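You operate a simulated robot arm through the tools that you are given. There is no shell and no other tool.

Carry out the task below with a simulated robot arm. There is one attempt and no reset: what you move stays moved.

## Task
Box the capped jar of pellets, then shut and latch the lid.
Fine: draw the jar carrier OUT and leave it there; stand the jar upright in the store box; leave the other small jars. Set down upright: small jar with the orange foot.
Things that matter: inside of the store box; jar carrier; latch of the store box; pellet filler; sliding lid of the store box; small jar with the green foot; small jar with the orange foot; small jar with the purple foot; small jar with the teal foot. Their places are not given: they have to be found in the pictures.

Only the result counts: the job must be done as asked and must still hold three seconds after the hand-in. Knocking over, shifting, dropping, spilling or breaking anything else fails it. A push-on lid holds only when it is set on centred and level and pressed home; a screw cap is set on level and turned clockwise until tight.

## Robot
A 7-joint arm with a two-finger parallel gripper, fixed in place. Base frame: the origin is on the floor under the middle of its stand, x ahead of it, y to its left, z up. Units: cm, rad, N and s.
It reaches about 96.4 cm from its shoulder. Its first joint turns from -2.897 to 2.897 rad. Payload 1.57 kg.
Tool frame: the origin (TCP) lies between the finger pads and is the grasp point; the fingertips stand 3 cm ahead of it; z points along the fingers, y is the line along which they close. The gripper opens to 11 cm. The fingers are 2.4 cm wide and 1.2 cm thick; the gripper's body (4.8 by 11.2 cm) begins 7.8 cm behind the TCP.
Orientation is that of the tool frame in the base frame, as a unit quaternion [w, x, y, z]. With the fingers straight down and closing along the base's y, the tool's x points along the base's -x, its y along +y and its z along -z.

## Interface
- The arm moves only by the tool jog_arm. Its argument "series" is text: rows parted by semicolons, each of 7 numbers parted by spaces: the turn, a rotation vector about the tool's x, y, z in rad, then the shift along the tool's x, y, z in cm, then the finger opening in cm, from 0 to 11. In form: wx wy wz x y z claw; .... A call has 1 to 20 rows; each row is the pose to reach, as a shift and turn from the pose commanded when the call began, along the tool's axes at that moment. Rows are played at 5 a second. More than 5 cm and 0.15 rad between two rows, or a gripper value outside its range, and nothing of the call is played. A pose out of reach is approached as far as the arm can. The call stops where the force on the tool passes 50 N (or 10 N more than at its start, if that is more) or the arm is blocked; 0.2 s more then pass. Each finger travels about 10.8 cm/s and halts on what it meets, pressing with about 41 N; the grip force reading is that of the motor and also rises with nothing between the fingers. The clock runs only during rows and for 0.2 s after the last one: add rows that repeat a pose to give the fingers time. The reply holds the time, the measured pose of the TCP, the force on the tool along the base axes, the opening and the grip force, in the units named above and with some noise, with the torque about the TCP (base axes, N m) and any sound that the robot's microphone picked up, and new pictures: "views" is both (left out), scene, wrist or none.
- Cameras (640 x 400 px; columns grow to the right, rows downward): "scene" is fixed at [6.19, 49.8, 147.27]; the picture's right is [-0.88, -0.48, 0.00], its down [-0.16, 0.30, -0.94] and it looks along [0.45, -0.83, -0.34] (base axes); focal length 332 px, centre (320, 200). "wrist" rides on the gripper at [7, 1.6, -14.1] in the tool frame; the picture's right is [-0.23, 0.97, 0.00], its down [-0.85, -0.20, -0.48] and it looks along [-0.47, -0.11, 0.88] (tool axes); focal length 222 px, centre (320, 200).
- move_column(by): slides the trunk up (or, below 0, down) by that many cm; the arm rides with it, the base frame stays. It gives what a move gives, with no picture.
- measure_at(camera, pixels): there is no depth. For up to 12 entries [column, row, z] of the newest picture of that camera ("zoom" is the newest enlarged one), the place [x, y] in the base frame at which the ray of that pixel passes the height z, good to about 0.2 cm, but the place of the scene camera against the robot may be out by one fixed shift of up to 2.5 cm in any direction. It takes no simulated time.
- zoom(camera, box): a new picture of the part [left, top, right, bottom] of that camera's present view, enlarged. It takes no simulated time.
- sign_off(): hands the job in; it is judged then, once.

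Unless the task says otherwise, let go and move clear before handing in.

The tools are called as a command line: name --argument value ..., lists and objects as JSON in quotes. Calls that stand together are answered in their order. jog_arm: Moves the arm, as the interface text tells. Its arguments: {"type":"object","properties":{"series":{"type":"string"},"views":{"type":"string","enum":["both","scene","wrist","none"]}},"required":["series"]} The other tools are called the same way: move_column (by) moves the trunk up or down; measure_at (camera, pixels) gives the place at which the rays of pixels pass given heights; zoom (camera, box) takes an enlarged picture of a part of a camera's view; sign_off () hands the job in.

At the start:

```text
clock: 0.0
tcp_pos: [15.19, -49.88, 126.87]
tcp_rot: [0.0, -0.001, 1.0, 0.001]
force: [0.2, 0.7, -0.4]
torque: [0.01, 0.01, 0.0]
gripper_width: 10.98
gripper_force: 0.1
trunk travel left (down, up): [-55.0, 6.0]
```

scene: 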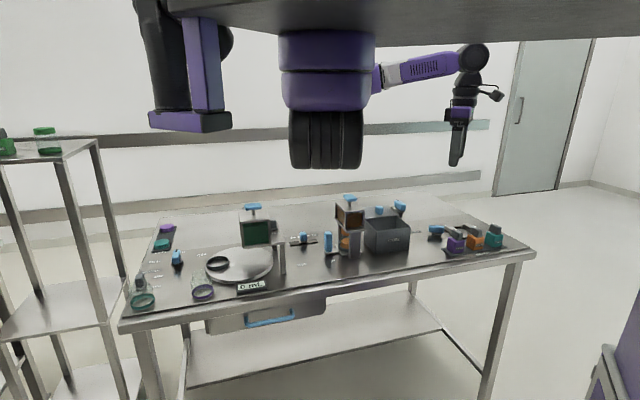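
wrist: 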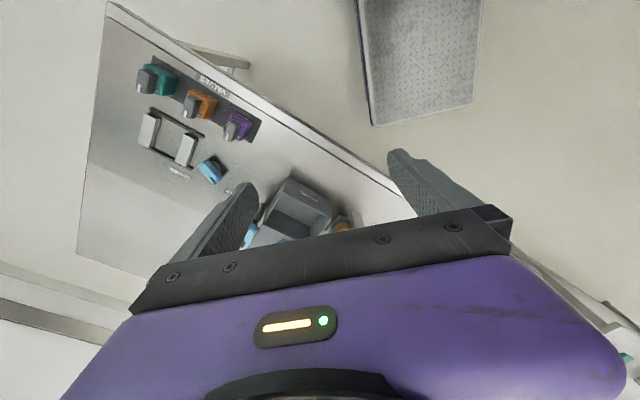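

The scene picture shows a bench with a box near (387,235), fillers near (255,230) and (350,230), valves at right and jars at left. I'll zoom in to identify each item before moving anything.

zoom --camera "scene" --box '[310, 185, 430, 260]'

zoom --camera "scene" --box '[120, 200, 310, 320]'

zoom --camera "scene" --box '[410, 200, 540, 280]'

zoom --camera "scene" --box '[0, 110, 120, 185]'

zoom --camera "wrist" --box '[80, 40, 400, 260]'

```text
5.33 times, centred on (370, 222) of scene
```

zoom: 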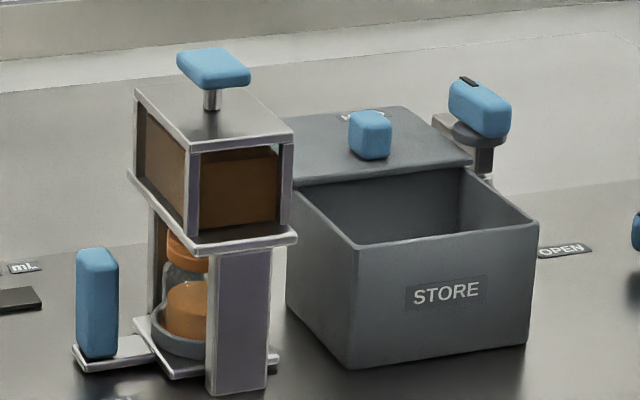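

```text
3.33 times, centred on (215, 260) of scene
```

zoom: 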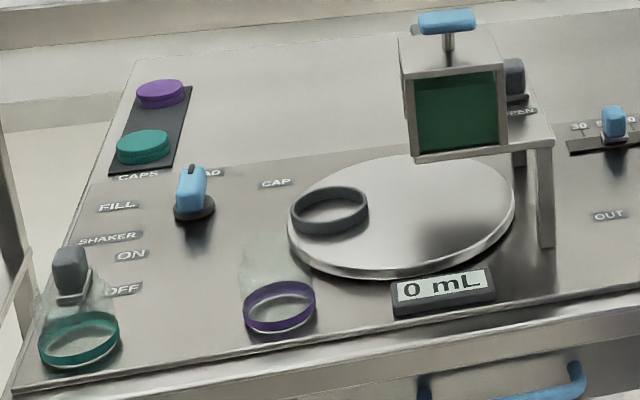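

```text
4.92 times, centred on (475, 240) of scene
```

zoom: 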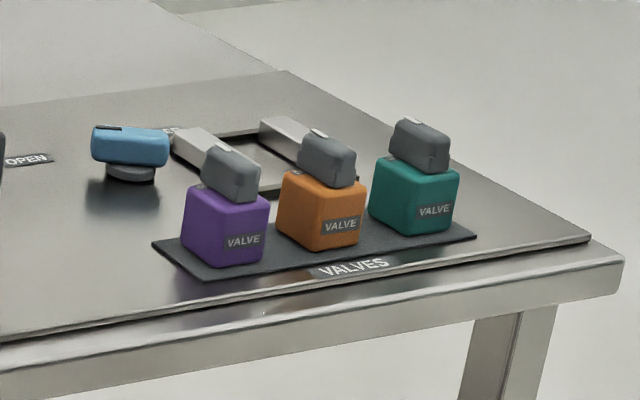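

```text
5.33 times, centred on (60, 148) of scene
```

zoom: 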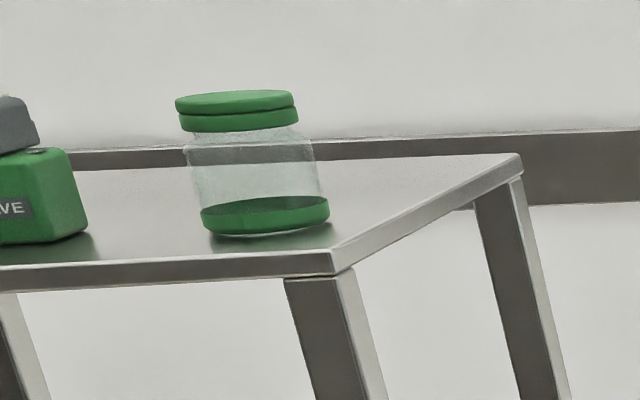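

```text
1.82 times, centred on (240, 150) of wrist
```

zoom: 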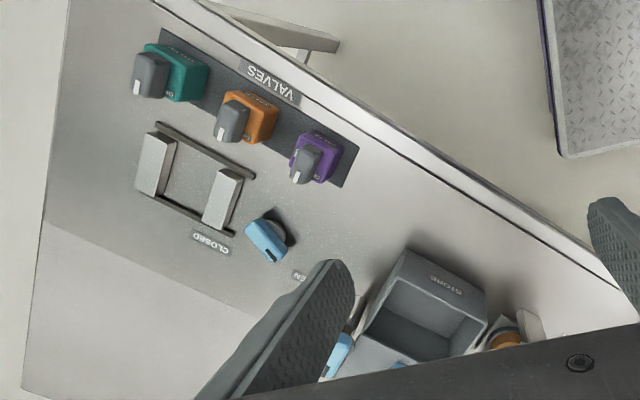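

The capped orange jar is standing in the pellet filler's carrier (scene zoom (190,300)), with the blue vertical carrier handle at (97,305). The store box has its lid slid partway open, with a blue knob at (370,135) and a blue latch at (480,108). Next I'll take some first height and position measurements.

measure_at --camera "scene" --pixels '[[387, 235, 70], [387, 235, 80], [387, 235, 90], [532, 250, 70], [532, 250, 80], [532, 250, 90], [122, 325, 70], [122, 325, 80], [122, 325, 90]]'

measure_at --camera "wrist" --pixels '[[300, 210, 70], [300, 210, 80], [300, 210, 90], [107, 0, 70], [107, 0, 80], [107, 0, 90]]'

zoom --camera "wrist" --box '[220, 150, 380, 250]'

```text
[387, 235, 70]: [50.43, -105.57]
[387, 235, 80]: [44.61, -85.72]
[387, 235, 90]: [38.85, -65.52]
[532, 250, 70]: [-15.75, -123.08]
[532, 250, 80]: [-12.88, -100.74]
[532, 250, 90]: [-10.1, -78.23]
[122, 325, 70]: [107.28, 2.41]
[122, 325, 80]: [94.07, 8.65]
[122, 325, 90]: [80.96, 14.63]
```

```text
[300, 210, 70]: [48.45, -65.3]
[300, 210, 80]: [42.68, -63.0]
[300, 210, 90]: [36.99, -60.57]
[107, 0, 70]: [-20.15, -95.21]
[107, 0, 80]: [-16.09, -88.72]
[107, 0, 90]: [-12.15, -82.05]
```

```text
4.00 times, centred on (300, 200) of wrist
```

zoom: 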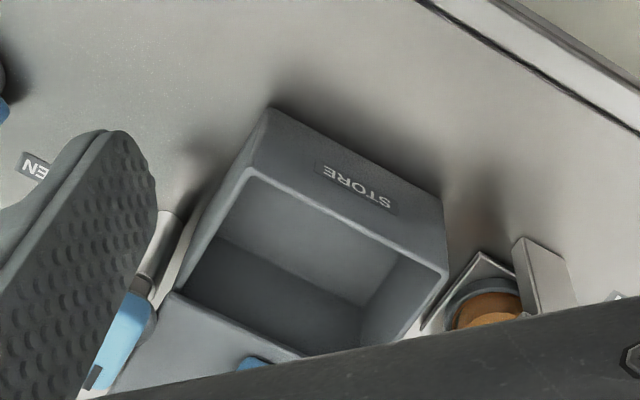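

The bench top appears to be near z≈88–90, with the box around (40,-63). I'll move the hand forward at this safe height to get better wrist views for triangulation.

jog_arm --series "0 0 0 -4 -1 0 11; 0 0 0 -8 -2 0 11; 0 0 0 -12 -3 0 11; 0 0 0 -15 -4 0 11; 0 0 0 -15 -4 0 11"

```text
clock: 1.2
tcp_pos: [29.86, -54.22, 127.19]
tcp_rot: [0.0, -0.001, 1.0, 0.0]
force: [0.0, -0.2, -0.5]
torque: [0.01, 0.03, -0.02]
gripper_width: 11.01
gripper_force: 0.0
trunk travel left (down, up): [-55.0, 6.0]
```

scene: 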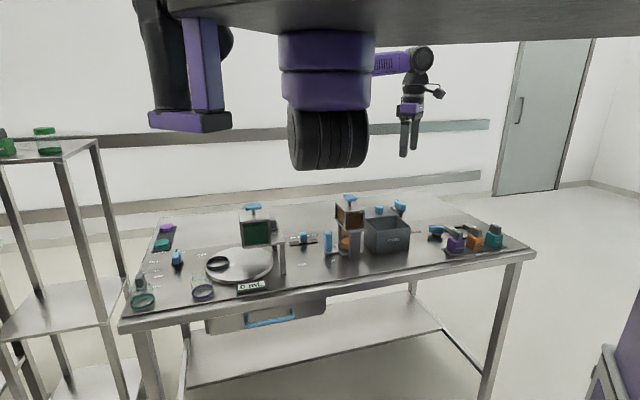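
wrist: 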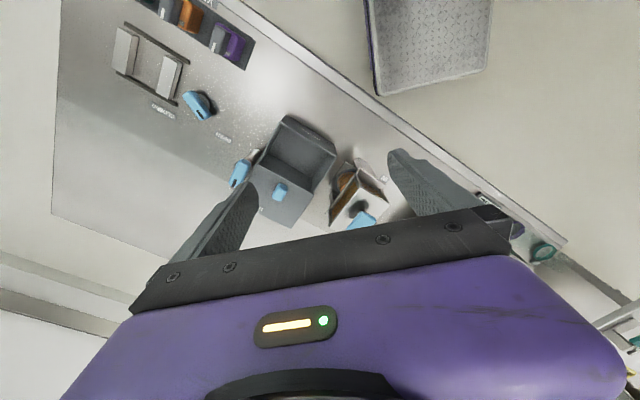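

The box, its lid knob (279,190), latch (239,173) and the pellet filler (357,190) are all now visible in the wrist view. I'll zoom in on the details.

zoom --camera "wrist" --box '[210, 100, 410, 225]'

zoom --camera "wrist" --box '[70, 0, 270, 125]'

```text
3.20 times, centred on (310, 162) of wrist
```

zoom: 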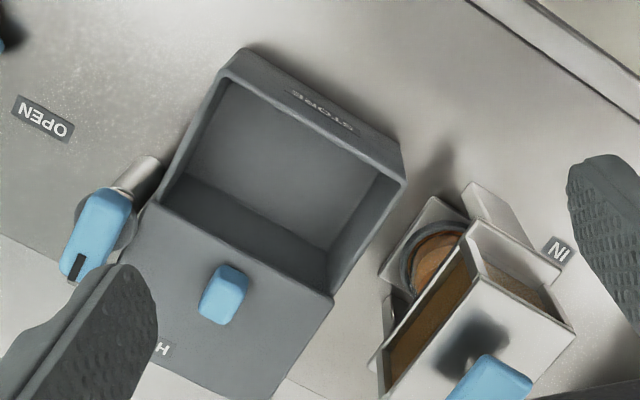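

```text
3.20 times, centred on (170, 62) of wrist
```

zoom: 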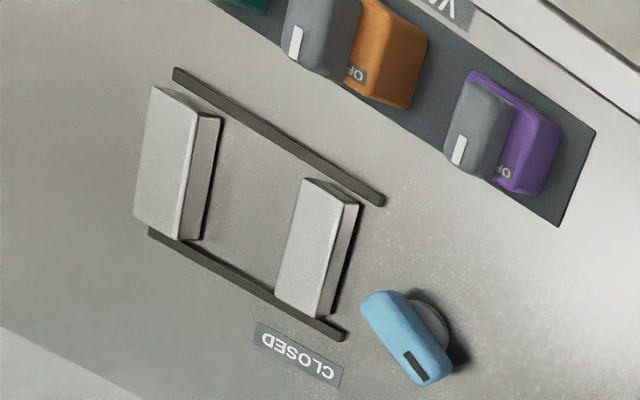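

Triangulating the CLOSED label between the two wrist views puts the bench top at z≈87. I'll re-zoom on the box and filler and measure the key points.

zoom --camera "wrist" --box '[210, 100, 410, 225]'

measure_at --camera "zoom" --pixels '[[235, 60, 97], [400, 175, 97], [330, 295, 97], [160, 205, 97], [222, 295, 100], [97, 235, 100], [440, 250, 95], [560, 250, 87], [45, 117, 87], [395, 170, 87], [490, 380, 110], [470, 185, 97]]'

```text
3.20 times, centred on (310, 162) of wrist
```

zoom: 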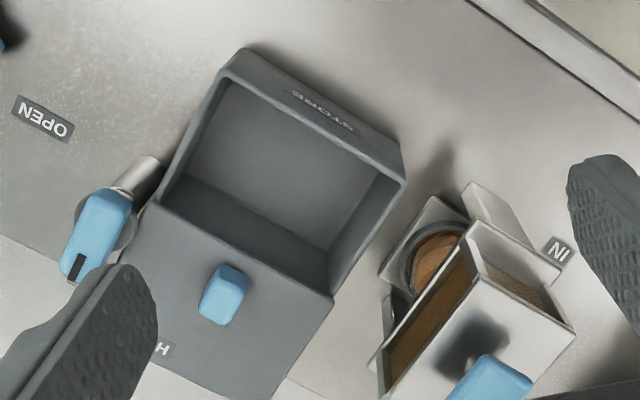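

```text
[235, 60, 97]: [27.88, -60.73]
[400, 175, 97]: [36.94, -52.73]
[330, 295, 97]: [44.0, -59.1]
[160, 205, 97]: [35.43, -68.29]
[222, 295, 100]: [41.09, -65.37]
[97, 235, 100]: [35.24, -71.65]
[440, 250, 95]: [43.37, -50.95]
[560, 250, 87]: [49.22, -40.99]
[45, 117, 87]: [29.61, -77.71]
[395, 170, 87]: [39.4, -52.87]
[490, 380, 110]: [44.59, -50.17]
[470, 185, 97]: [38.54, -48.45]
```

The measurements suggest the bench runs about 45° to the base axes: the box's front edge goes from (28,-61) to (37,-53). Next I'll measure bench labels in the scene camera and work out its fixed shift.

zoom --camera "scene" --box '[280, 215, 360, 275]'

measure_at --camera "scene" --pixels '[[302, 264.5, 87], [416, 233, 87], [532, 250, 87], [122, 325, 87], [334, 253, 87], [328, 252, 87]]'

```text
6.67 times, centred on (320, 245) of scene
```

zoom: 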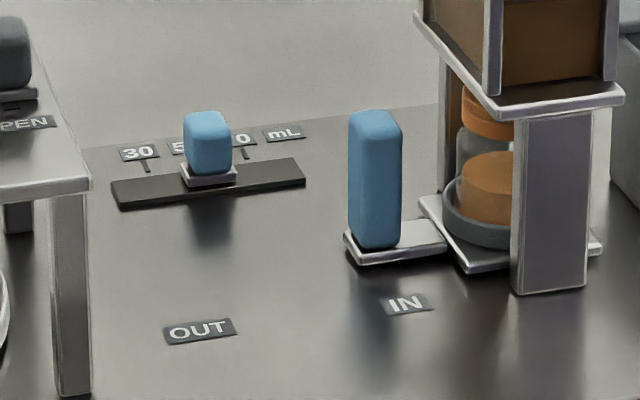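

```text
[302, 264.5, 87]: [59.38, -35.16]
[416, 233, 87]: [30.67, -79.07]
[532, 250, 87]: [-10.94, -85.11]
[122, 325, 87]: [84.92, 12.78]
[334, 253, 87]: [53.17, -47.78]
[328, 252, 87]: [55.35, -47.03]
```

The scene reads OPEN at (30.7,-79.1) against (29.6,-77.7) in the wrist view, so the scene shift is about (+1.1,-1.4). The carrier slides IN→OUT roughly along (0.78,0.62). I'll turn the hand at height so its camera side faces away from the filler, which also lets me see the far side.

jog_arm --series "0 0 0.14 0 0 0 11; 0 0 0.28 0 0 0 11; 0 0 0.42 0 0 0 11; 0 0 0.56 0 0 0 11; 0 0 0.70 0 0 0 11; 0 0 0.84 0 0 0 11; 0 0 0.98 0 0 0 11; 0 0 1.12 0 0 0 11; 0 0 1.26 0 0 0 11; 0 0 1.40 0 0 0 11; 0 0 1.54 0 0 0 11; 0 0 1.68 0 0 0 11; 0 0 1.82 0 0 0 11; 0 0 1.96 0 0 0 11; 0 0 2.10 0 0 0 11; 0 0 2.24 0 0 0 11; 0 0 2.36 0 0 0 11; 0 0 2.47 0 0 0 11; 0 0 2.47 0 0 0 11"

```text
clock: 5.2
tcp_pos: [29.54, -54.23, 127.05]
tcp_rot: [0.001, 0.923, 0.385, 0.0]
force: [-0.2, 0.8, 0.5]
torque: [0.02, 0.01, 0.0]
gripper_width: 11.0
gripper_force: 0.0
out of reach, approached as far as the arm can: row 17, 18, 19
trunk travel left (down, up): [-55.0, 6.0]
```

scene: 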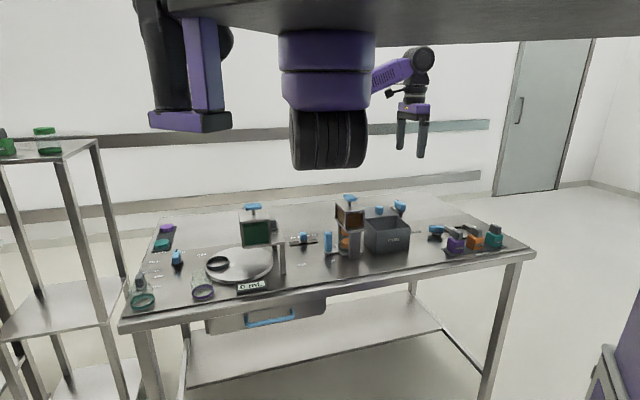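
wrist: 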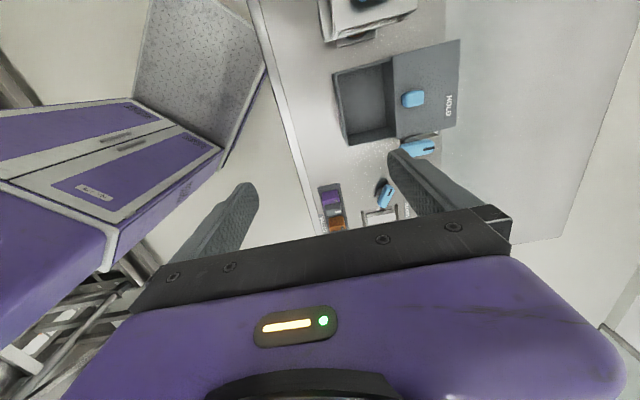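

The turn stopped at about 135°, leaving tool x near (0.70,0.71), so a fully opposite yaw isn't available here. The picture shows "HOLD" at (449,105) by the lid; I'll zoom in on that and the latch.

zoom --camera "wrist" --box '[310, 20, 480, 160]'

zoom --camera "scene" --box '[360, 190, 430, 240]'

```text
2.86 times, centred on (395, 90) of wrist
```

zoom: 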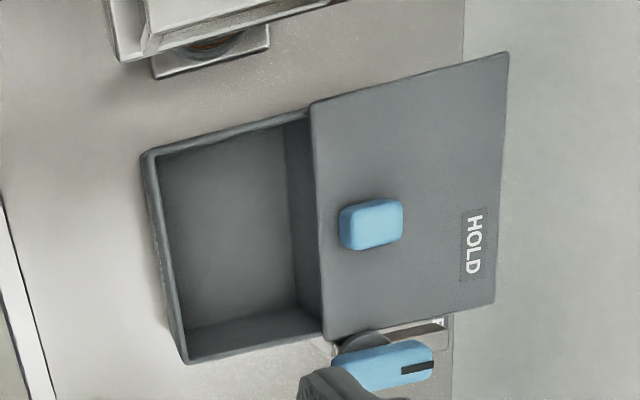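

```text
8.00 times, centred on (395, 215) of scene
```

zoom: 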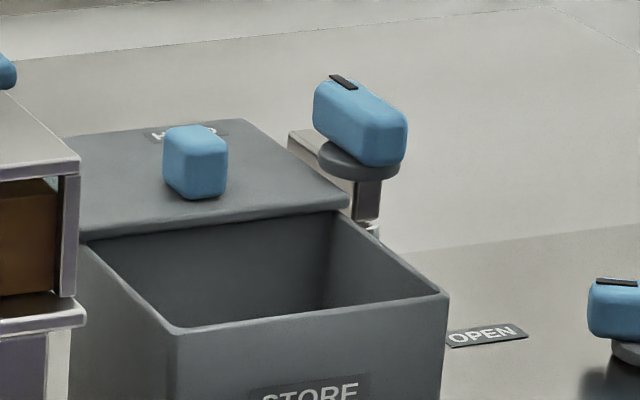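

The latch is a blue lever on a disc on a post beside the box, at wrist zoom (385,365), with a label next to it partly hidden. I'll shift the camera over it for a clear view.

jog_arm --series "0 0 0 -3.2 3.4 1 11; 0 0 0 -6.4 6.8 3 11; 0 0 0 -9.6 10.2 5 11; 0 0 0 -9.6 10.2 5 11"

zoom --camera "wrist" --box '[260, 20, 480, 190]'

```text
refused: row 2 steps farther than a row can; nothing moved
```

```text
2.35 times, centred on (370, 105) of wrist
```

zoom: 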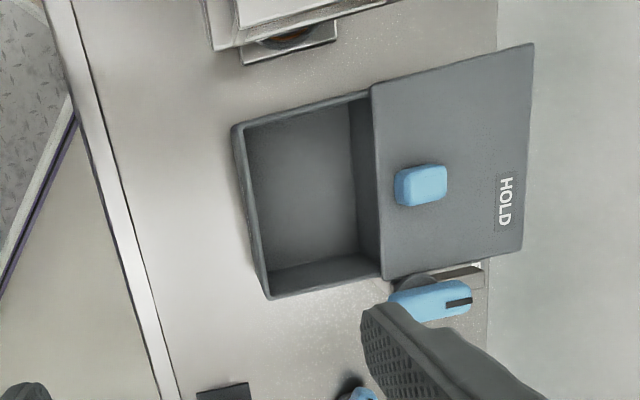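

The move was refused because row 2 stepped slightly over 5 cm. I'll repeat it with smaller steps.

jog_arm --series "0 0 0 -2.4 2.55 1.25 11; 0 0 0 -4.8 5.1 2.5 11; 0 0 0 -7.2 7.65 3.75 11; 0 0 0 -9.6 10.2 5 11; 0 0 0 -9.6 10.2 5 11"

zoom --camera "wrist" --box '[240, 0, 460, 170]'

```text
clock: 6.4
tcp_pos: [27.55, -55.71, 123.94]
tcp_rot: [0.002, 0.923, 0.385, 0.0]
force: [0.3, -0.2, 0.1]
torque: [-0.01, 0.01, 0.0]
gripper_width: 11.01
gripper_force: 0.1
out of reach, approached as far as the arm can: row 1, 2, 3, 4, 5
trunk travel left (down, up): [-55.0, 6.0]
```

scene: 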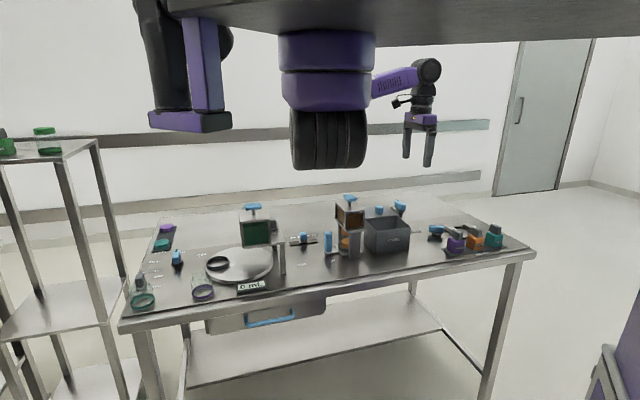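
wrist: 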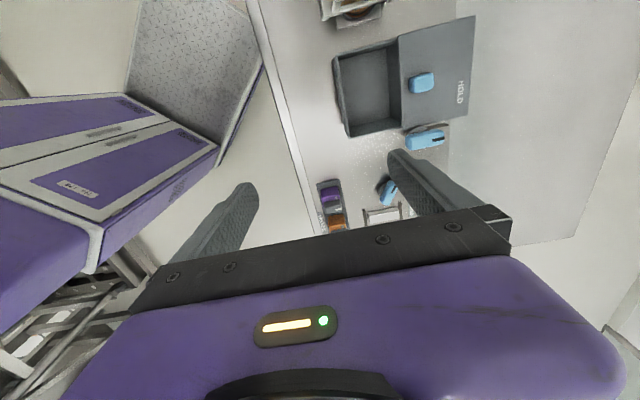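

```text
2.35 times, centred on (350, 85) of wrist
```

zoom: 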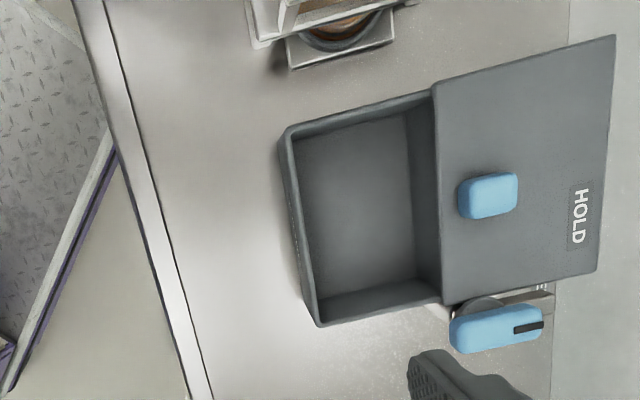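

The arm barely moved because that yaw is at its limit. I'll turn back to mid-range, with tool x toward the bench front, which also gives a good view of the box, latch and filler.

jog_arm --series "0 0 -0.14 0 0 0 11; 0 0 -0.28 0 0 0 11; 0 0 -0.42 0 0 0 11; 0 0 -0.56 0 0 0 11; 0 0 -0.70 0 0 0 11; 0 0 -0.84 0 0 0 11; 0 0 -0.98 0 0 0 11; 0 0 -1.12 0 0 0 11; 0 0 -1.26 0 0 0 11; 0 0 -1.40 0 0 0 11; 0 0 -1.54 0 0 0 11; 0 0 -1.6 0 0 0 11; 0 0 -1.6 0 0 0 11"

```text
clock: 9.2
tcp_pos: [27.19, -55.58, 123.74]
tcp_rot: [0.001, 0.368, 0.93, -0.001]
force: [-0.7, -0.8, -0.1]
torque: [0.02, 0.0, -0.01]
gripper_width: 11.01
gripper_force: 0.1
trunk travel left (down, up): [-55.0, 6.0]
```

scene: 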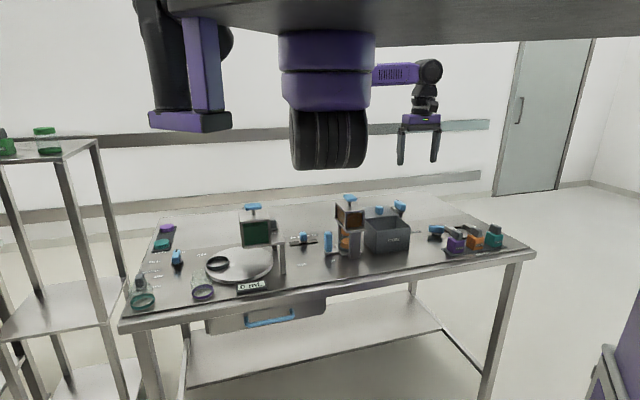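
wrist: 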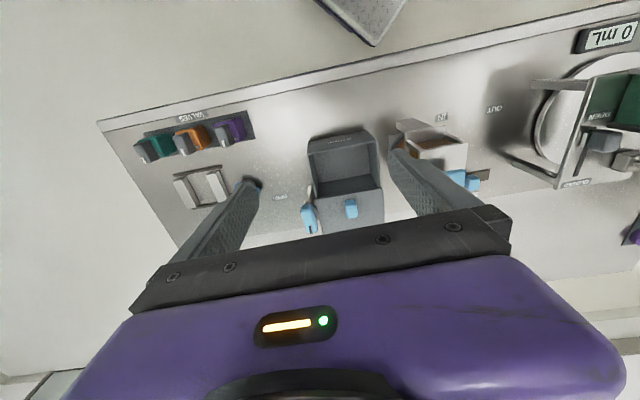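

The commanded pose does reset to the pose reached, and this yaw (tool x ≈ (-0.73,0.68)) is almost square with the bench. I'll move ahead to bring the box, latch and filler under the camera.

jog_arm --series "0 0 0 -4 1 0 11; 0 0 0 -8 2 0 11; 0 0 0 -12 3 0 11; 0 0 0 -12 3 0 11"

zoom --camera "wrist" --box '[250, 40, 450, 200]'

```text
clock: 10.2
tcp_pos: [37.82, -61.76, 123.55]
tcp_rot: [0.001, 0.367, 0.93, -0.001]
force: [-1.5, 0.1, -0.2]
torque: [0.03, -0.03, 0.0]
gripper_width: 11.03
gripper_force: 0.0
trunk travel left (down, up): [-55.0, 6.0]
```

scene: 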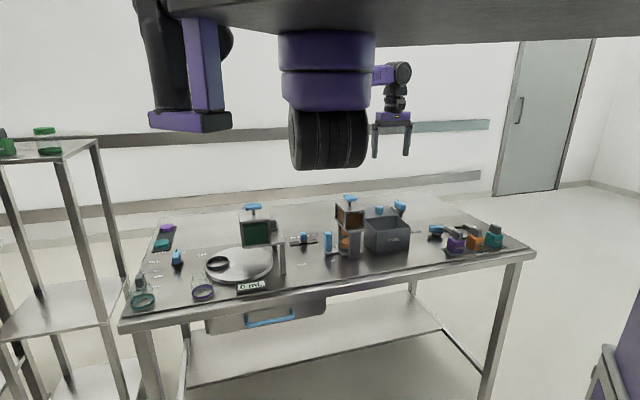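
wrist: 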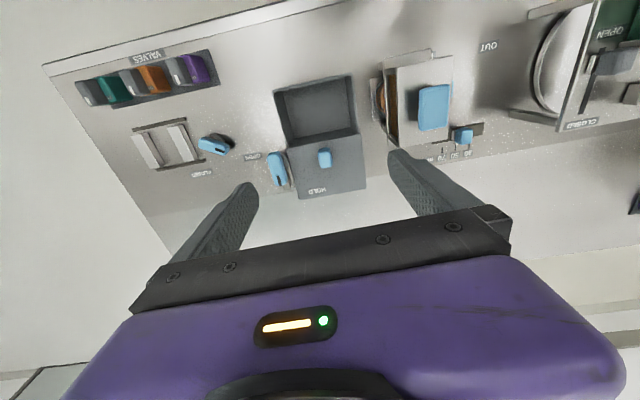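

```text
2.50 times, centred on (350, 120) of wrist
```

zoom: 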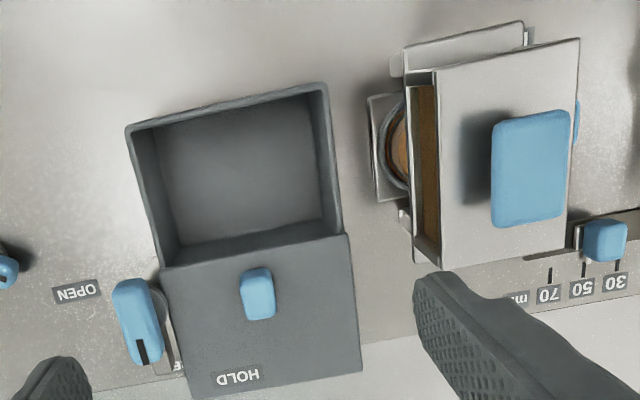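

All the pieces are in clear view now. I'll zoom in on the latch and the box separately for precise points.

zoom --camera "wrist" --box '[240, 130, 340, 200]'

zoom --camera "wrist" --box '[360, 40, 500, 160]'

zoom --camera "wrist" --box '[250, 60, 390, 200]'

measure_at --camera "wrist" --pixels '[[273.2, 91.2, 87], [273.2, 91.2, 97], [352.4, 74, 87], [352.4, 74, 97], [286.8, 178.4, 97], [360.8, 165.6, 97], [252, 156, 87], [442, 145, 87], [443, 58, 87], [488, 46, 87], [44, 67, 87], [340, 0, 87]]'

```text
5.71 times, centred on (290, 165) of wrist
```

zoom: 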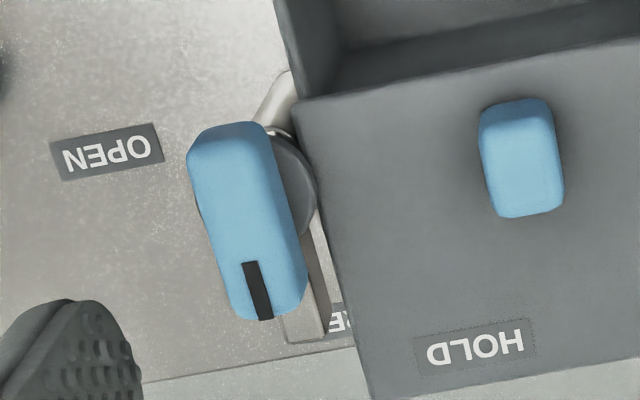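

```text
3.33 times, centred on (430, 100) of wrist
```

zoom: 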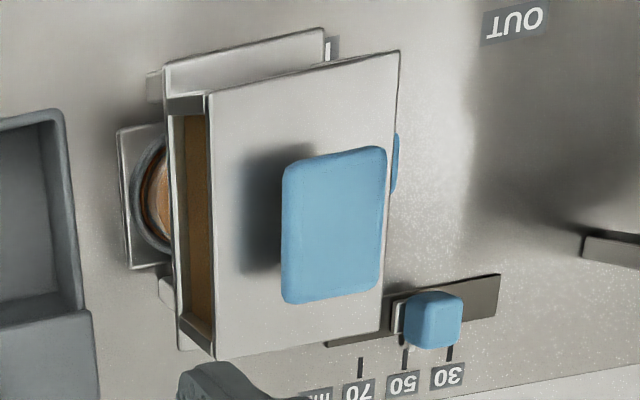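

```text
2.86 times, centred on (320, 130) of wrist
```

zoom: 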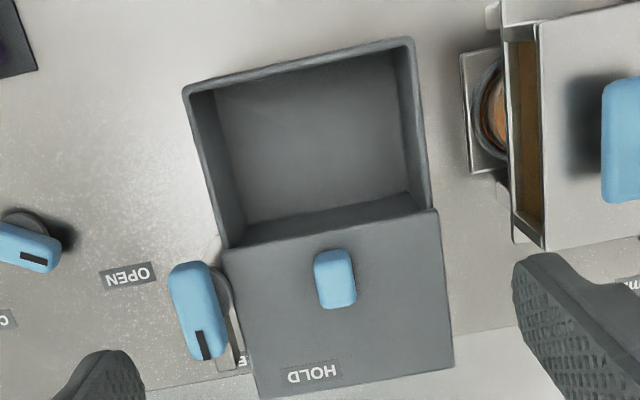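

```text
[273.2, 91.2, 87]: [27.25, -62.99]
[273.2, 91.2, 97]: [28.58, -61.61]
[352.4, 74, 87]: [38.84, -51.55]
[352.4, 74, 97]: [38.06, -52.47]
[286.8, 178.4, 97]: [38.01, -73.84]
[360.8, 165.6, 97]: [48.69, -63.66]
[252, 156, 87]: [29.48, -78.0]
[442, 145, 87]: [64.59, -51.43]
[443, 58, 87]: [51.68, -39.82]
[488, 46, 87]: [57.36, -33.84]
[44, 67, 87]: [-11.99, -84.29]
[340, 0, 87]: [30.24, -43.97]
```

My earlier pixel conversion for the lid corners was wrong: they are at zoom (222,252) and (437,210). I'll measure directly in the newest zoom at two heights each.

measure_at --camera "zoom" --pixels '[[184, 88, 97], [412, 40, 97], [222, 252, 97], [437, 210, 97], [453, 370, 97], [262, 397, 97], [335, 278, 100], [197, 310, 100], [195, 270, 100], [207, 350, 100], [225, 290, 97], [313, 373, 97]]'

measure_at --camera "zoom" --pixels '[[184, 88, 107], [412, 40, 107], [222, 252, 107], [437, 210, 107], [453, 370, 107], [262, 397, 107], [335, 278, 110], [197, 310, 110], [488, 110, 87], [488, 110, 97], [545, 245, 110], [540, 22, 110]]'

```text
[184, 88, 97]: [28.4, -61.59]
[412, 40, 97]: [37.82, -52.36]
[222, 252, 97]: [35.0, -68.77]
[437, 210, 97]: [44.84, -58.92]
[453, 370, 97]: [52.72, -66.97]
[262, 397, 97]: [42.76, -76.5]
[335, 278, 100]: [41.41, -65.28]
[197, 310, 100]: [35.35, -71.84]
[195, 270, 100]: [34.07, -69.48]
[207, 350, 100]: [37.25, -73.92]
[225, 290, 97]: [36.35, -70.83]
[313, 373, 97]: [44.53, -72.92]
```

```text
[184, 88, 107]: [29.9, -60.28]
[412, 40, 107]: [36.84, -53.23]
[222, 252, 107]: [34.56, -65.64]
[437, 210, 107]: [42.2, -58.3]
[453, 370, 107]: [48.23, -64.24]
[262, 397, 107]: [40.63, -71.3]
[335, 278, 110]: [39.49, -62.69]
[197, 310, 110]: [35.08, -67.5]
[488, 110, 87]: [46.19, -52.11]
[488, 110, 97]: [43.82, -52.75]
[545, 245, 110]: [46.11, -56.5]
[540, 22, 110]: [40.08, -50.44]
```

The lid-corner triangulation gives the box and lid top at about z≈95, and the bench long axis lies near 44.5°. Now I'll move toward the OUT side to see the carrier handle and jar.

jog_arm --series "0 0 0 0 4.5 0 11; 0 0 0 0 9 0 11; 0 0 0 0 13.5 0 11; 0 0 0 0 18 0 11; 0 0 0 0 18 0 11"

zoom --camera "wrist" --box '[220, 30, 420, 190]'

```text
clock: 11.4
tcp_pos: [50.62, -48.64, 123.82]
tcp_rot: [0.001, 0.367, 0.93, -0.002]
force: [0.5, -0.8, -0.1]
torque: [0.03, 0.03, 0.02]
gripper_width: 11.03
gripper_force: 0.0
trunk travel left (down, up): [-55.0, 6.0]
```

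scene: 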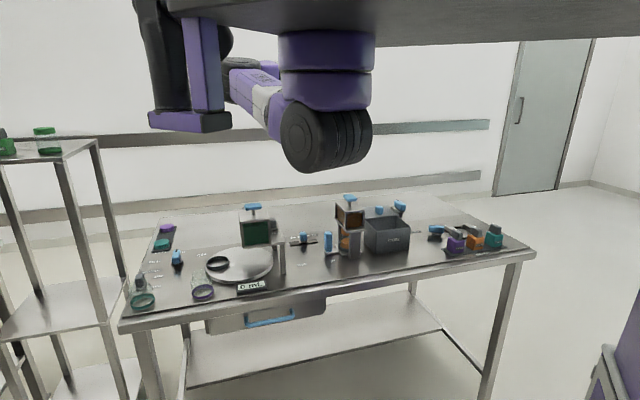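
wrist: 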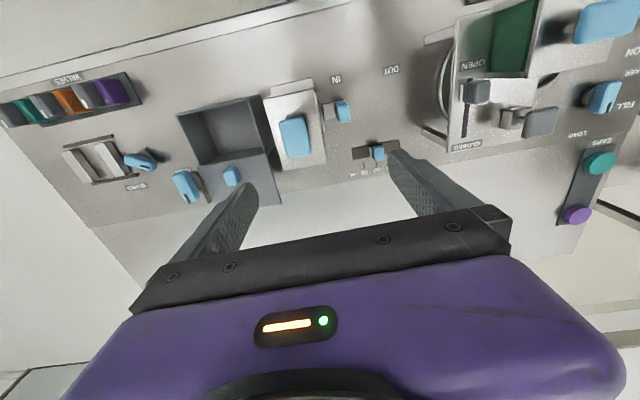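

```text
2.50 times, centred on (320, 110) of wrist
```

zoom: 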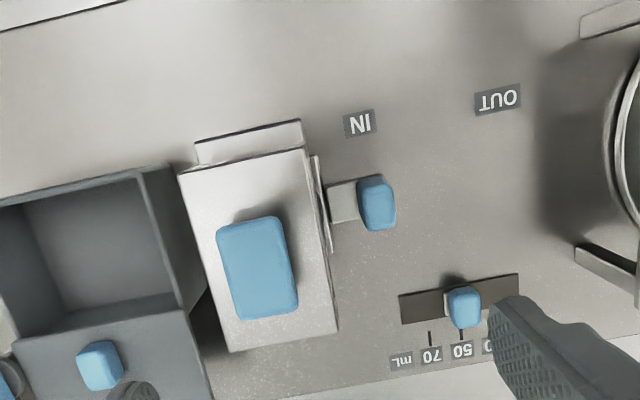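

The carrier handle is visible next to the filler at wrist (341,110), with IN and OUT labels alongside. I'll zoom closer and measure it.

zoom --camera "wrist" --box '[300, 60, 420, 135]'

measure_at --camera "wrist" --pixels '[[336.7, 79.2, 87], [391.5, 69.5, 87], [343, 112, 87], [343, 112, 95], [325, 112, 88], [270, 63, 88], [314, 91, 92], [264, 97.5, 106], [314, 90, 106], [328, 162, 106], [282, 170, 106]]'

```text
5.33 times, centred on (360, 98) of wrist
```

zoom: 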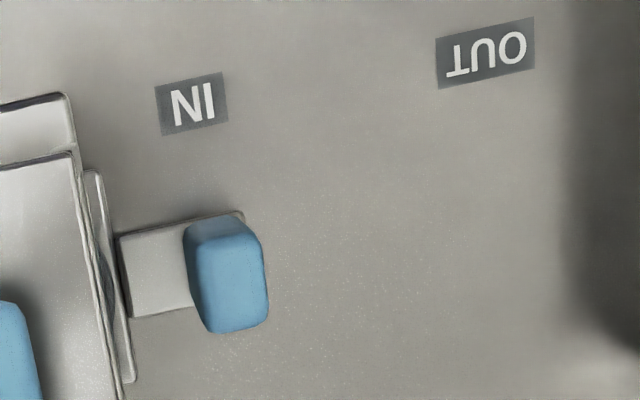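

```text
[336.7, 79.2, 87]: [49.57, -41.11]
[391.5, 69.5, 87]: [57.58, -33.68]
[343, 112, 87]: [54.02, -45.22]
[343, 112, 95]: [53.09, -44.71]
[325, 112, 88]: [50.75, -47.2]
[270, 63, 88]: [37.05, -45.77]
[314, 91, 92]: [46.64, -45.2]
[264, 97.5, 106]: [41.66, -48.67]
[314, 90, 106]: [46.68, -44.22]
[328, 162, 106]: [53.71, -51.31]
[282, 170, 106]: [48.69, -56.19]
```

Two-view triangulation puts the filler's T-handle top at about (47.8,-50.4), z≈107, and the carrier handle centre near (53.5,-44.7) with its top at about 95. Before pulling OUT I'll check clearance to the green filler on the right.

zoom --camera "wrist" --box '[400, 0, 640, 160]'

measure_at --camera "zoom" --pixels '[[65, 340, 87], [65, 340, 90], [125, 375, 100], [155, 100, 105], [155, 100, 110], [150, 190, 105], [195, 240, 105], [240, 240, 105], [100, 170, 88], [110, 270, 88], [130, 360, 105]]'

```text
2.50 times, centred on (520, 80) of wrist
```

zoom: 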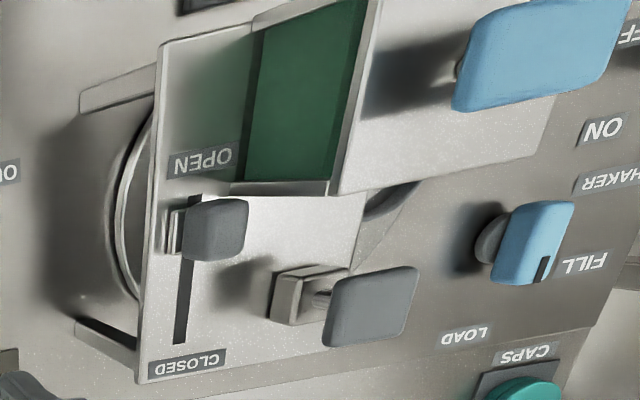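

```text
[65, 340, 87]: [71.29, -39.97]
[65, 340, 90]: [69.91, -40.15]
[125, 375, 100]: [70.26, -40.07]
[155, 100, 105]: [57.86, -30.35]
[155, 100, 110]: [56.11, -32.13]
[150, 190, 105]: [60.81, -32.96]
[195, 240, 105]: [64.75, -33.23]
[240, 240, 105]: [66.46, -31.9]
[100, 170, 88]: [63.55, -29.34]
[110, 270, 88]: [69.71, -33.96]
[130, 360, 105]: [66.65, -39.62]
```

The green filler's plate edge and gate knob are about 17 cm from the carrier handle, so I'll pull in two stages: first with a slight outward lean, then upright. Now I'll turn the hand square to the slide and move above the handle's outer side.

jog_arm --series "0 0 -0.139 0 0.9 0 11; 0 0 -0.278 0 1.8 0 11; 0 0 -0.417 0 2.7 0 11; 0 0 -0.556 0 3.6 0 11; 0 0 -0.695 0 4.5 0 11; 0 0 -0.834 0 5.4 0 11; 0 0 -0.973 0 6.3 0 11; 0 0 -1.112 0 7.2 0 11; 0 0 -1.251 0 8.1 0 11; 0 0 -1.39 0 9 0 11; 0 0 -1.527 0.4 9.9 0 11; 0 0 -1.527 0.4 9.9 0 11"

zoom --camera "wrist" --box '[220, 30, 420, 190]'

```text
clock: 14.0
tcp_pos: [57.09, -41.01, 123.77]
tcp_rot: [0.0, -0.378, 0.926, -0.002]
force: [-0.3, -1.0, -0.1]
torque: [-0.01, -0.03, -0.05]
gripper_width: 11.0
gripper_force: 0.0
trunk travel left (down, up): [-55.0, 6.0]
```

scene: 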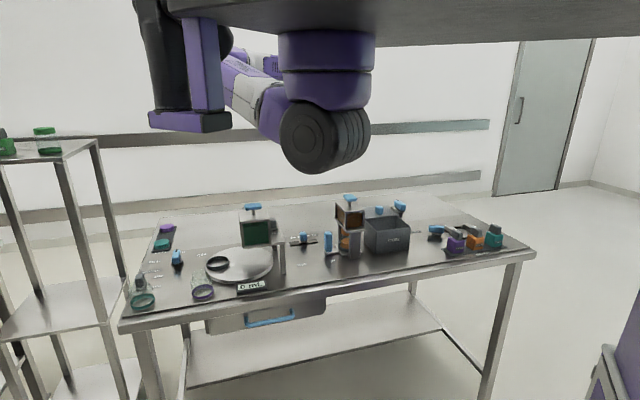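
wrist: 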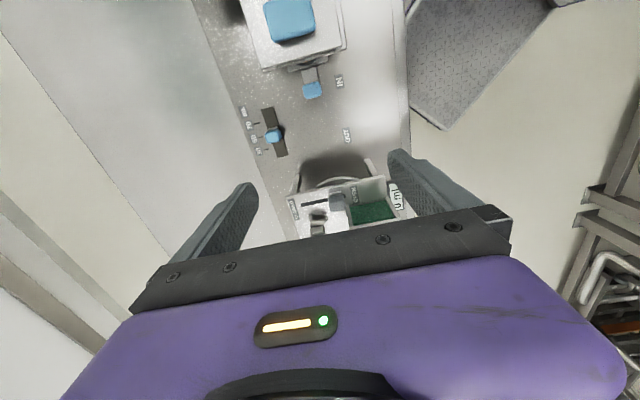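

```text
2.50 times, centred on (320, 110) of wrist
```

zoom: 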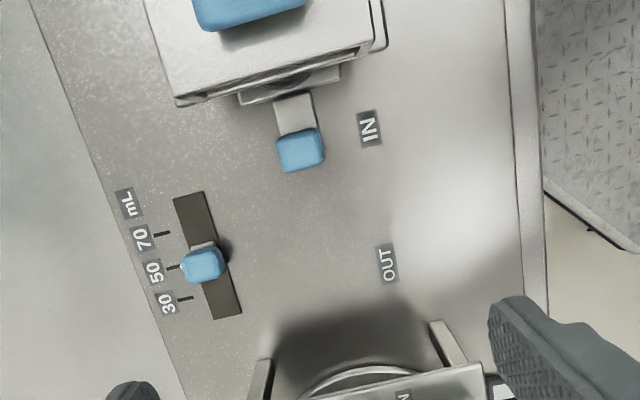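

The camera is nearly straight above the carrier handle at zoom (300,150), so this position reading should be accurate. I'll measure it and the lower parts of the filler.

zoom --camera "wrist" --box '[270, 50, 370, 110]'

measure_at --camera "wrist" --pixels '[[312.5, 90, 95], [312.5, 90, 88], [303, 85, 95], [322, 82, 95], [325, 94, 95], [306, 98, 95], [339.5, 81, 87], [347, 135, 87], [264, 92, 106], [338, 70, 106]]'

```text
6.40 times, centred on (320, 80) of wrist
```

zoom: 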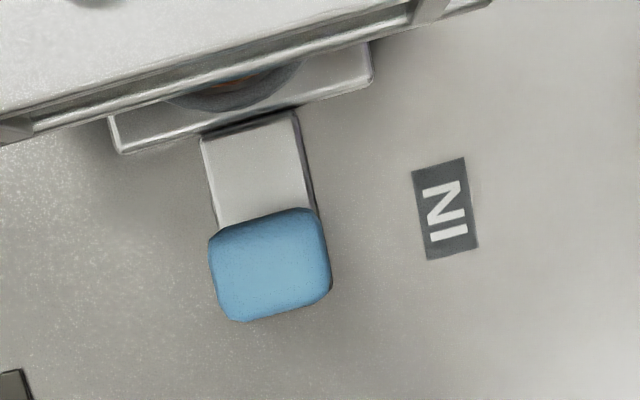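

```text
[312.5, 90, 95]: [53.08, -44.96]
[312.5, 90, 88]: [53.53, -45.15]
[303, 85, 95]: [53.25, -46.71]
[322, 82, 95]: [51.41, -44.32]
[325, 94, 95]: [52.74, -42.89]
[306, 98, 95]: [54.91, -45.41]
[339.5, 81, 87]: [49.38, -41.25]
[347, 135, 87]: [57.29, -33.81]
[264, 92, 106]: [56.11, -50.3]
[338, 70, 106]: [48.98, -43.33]
```

The carrier handle is about 3 × 2 cm, centred at (53.2,-44.9). I'll lean the hand outward by 0.35 rad and descend to a pre-grasp point backed off along the tool axis.

jog_arm --series "0 0.09 0 0.1 0 4.3 11; 0 0.18 0 0.2 0 8.6 9; 0 0.27 0 0.3 0 12.9 7; 0 0.35 0 0.38 -0.05 17.2 6; 0 0.35 0 0.38 -0.05 17.2 6; 0 0.35 0 0.38 -0.05 17.2 6"

zoom --camera "wrist" --box '[220, 60, 420, 220]'

zoom --camera "scene" --box '[280, 150, 420, 270]'

```text
clock: 15.4
tcp_pos: [56.73, -41.7, 106.38]
tcp_rot: [-0.161, -0.371, 0.912, -0.067]
force: [0.4, -0.7, -0.5]
torque: [0.04, 0.01, -0.04]
gripper_width: 5.98
gripper_force: 0.1
trunk travel left (down, up): [-55.0, 6.0]
```

scene: 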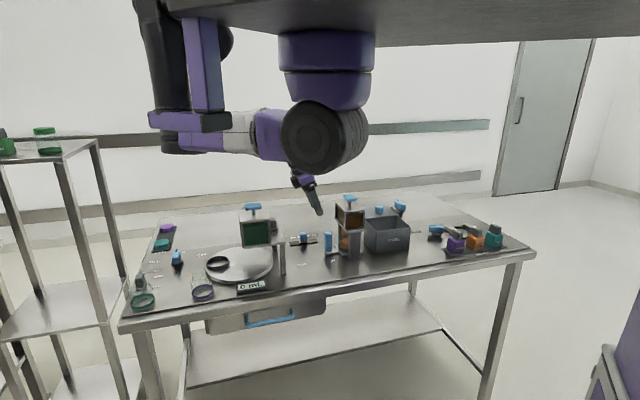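
wrist: 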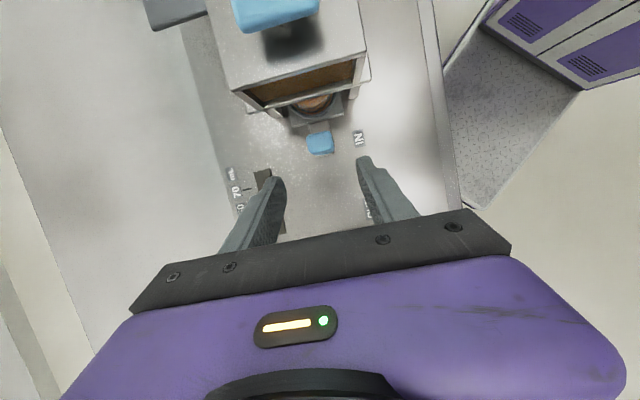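

```text
2.50 times, centred on (320, 140) of wrist
```

zoom: 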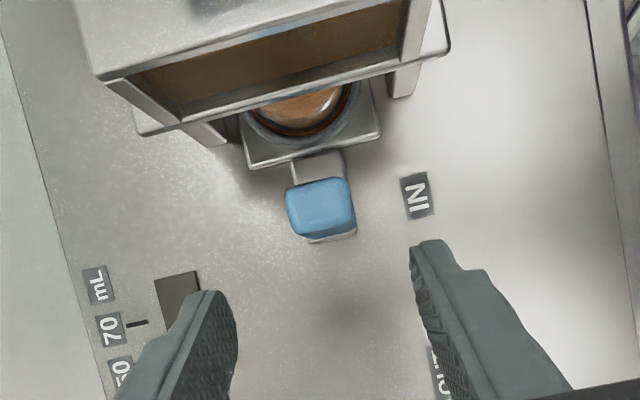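

```text
3.33 times, centred on (350, 210) of scene
```

zoom: 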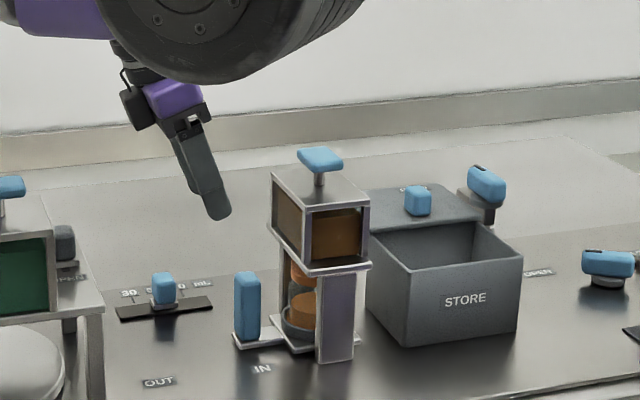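

Fingers at 6 cm straddle the handle line, and the triangulated handle top is again (53.3,-44.9) at z≈95. I'll advance along the tool axis to the handle with the fingers open.

jog_arm --series "0 0 0 -0.1 0.05 4 6; 0 0 0 -0.2 0.1 8 6; 0 0 0 -0.3 0.18 11 6; 0 0 0 -0.3 0.18 13 6; 0 0 0 -0.3 0.18 14.8 6; 0 0 0 -0.3 0.18 14.8 6"

zoom --camera "wrist" --box '[220, 100, 420, 240]'

zoom --camera "scene" --box '[280, 170, 400, 270]'

```text
clock: 16.8
tcp_pos: [53.12, -44.65, 92.64]
tcp_rot: [-0.161, -0.372, 0.912, -0.068]
force: [0.1, 0.1, 0.6]
torque: [0.02, -0.03, 0.0]
gripper_width: 6.02
gripper_force: 0.0
trunk travel left (down, up): [-55.0, 6.0]
```

scene: 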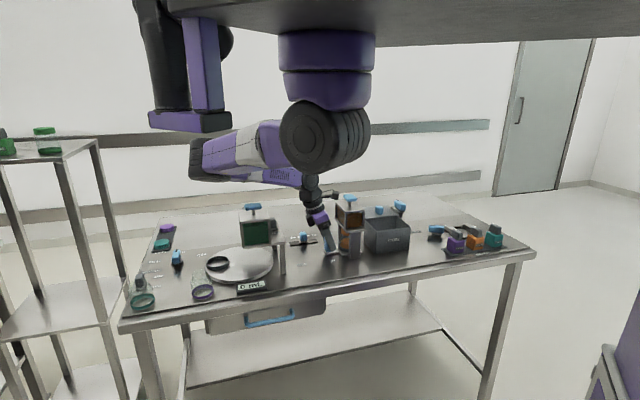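
wrist: 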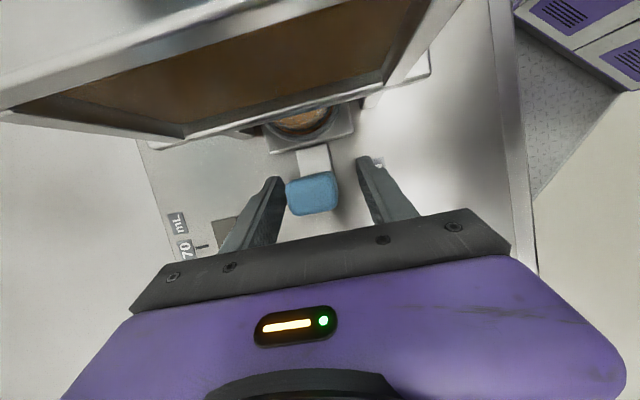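

```text
2.86 times, centred on (320, 170) of wrist
```

zoom: 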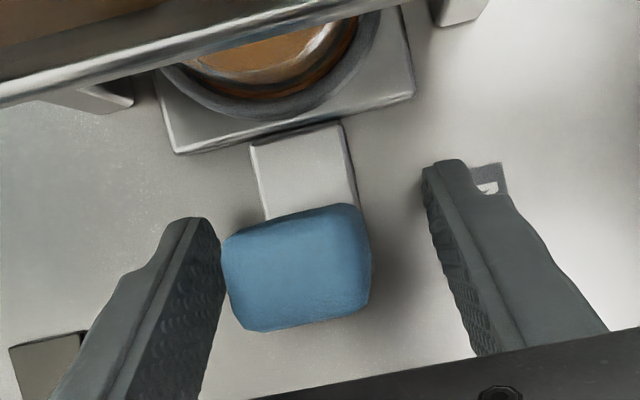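

```text
4.00 times, centred on (340, 220) of scene
```

zoom: 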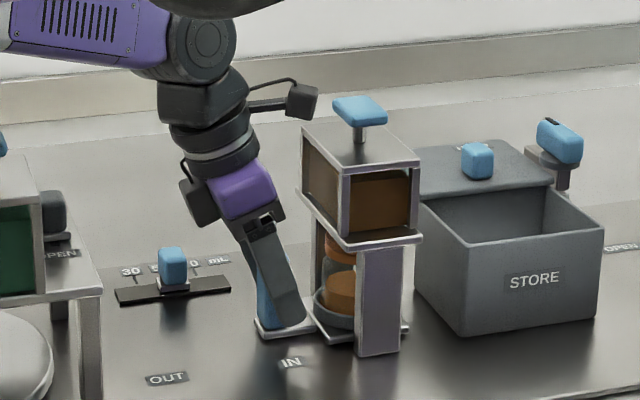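

The handle sits about 0.6 cm toward the left finger (zoom (297,265) against the TCP at (322,266)). I'll shift by -0.55 in tool y, then close on it.

jog_arm --series "0 0 0 0 -0.3 0 6; 0 0 0 0 -0.55 0 6; 0 0 0 0 -0.55 0 4; 0 0 0 0 -0.55 0 2.5; 0 0 0 0 -0.55 0 2; 0 0 0 0 -0.55 0 2"

zoom --camera "wrist" --box '[220, 100, 420, 240]'

```text
clock: 18.2
tcp_pos: [53.48, -44.92, 92.65]
tcp_rot: [-0.162, -0.372, 0.911, -0.067]
force: [-6.9, 7.8, 1.6]
torque: [0.7, 0.05, 0.7]
gripper_width: 3.19
gripper_force: 40.2
trunk travel left (down, up): [-55.0, 6.0]
```

scene: 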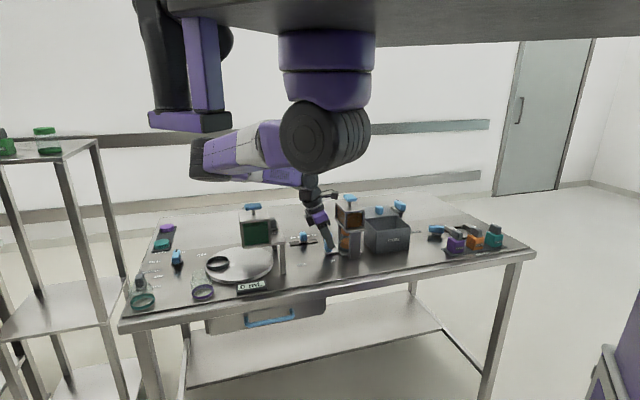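
wrist: 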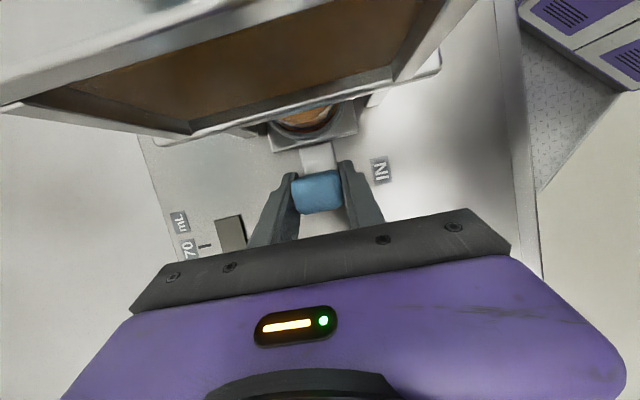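

```text
2.86 times, centred on (320, 170) of wrist
```

zoom: 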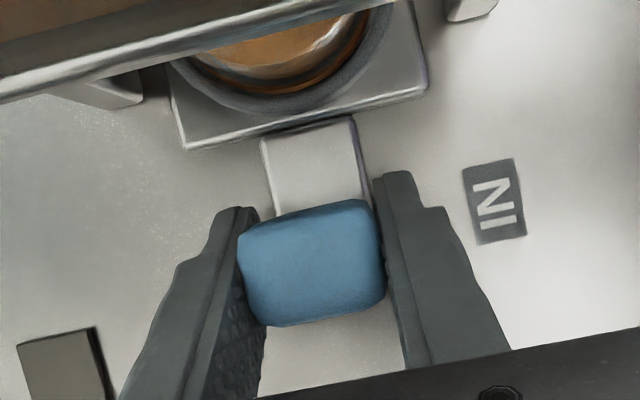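

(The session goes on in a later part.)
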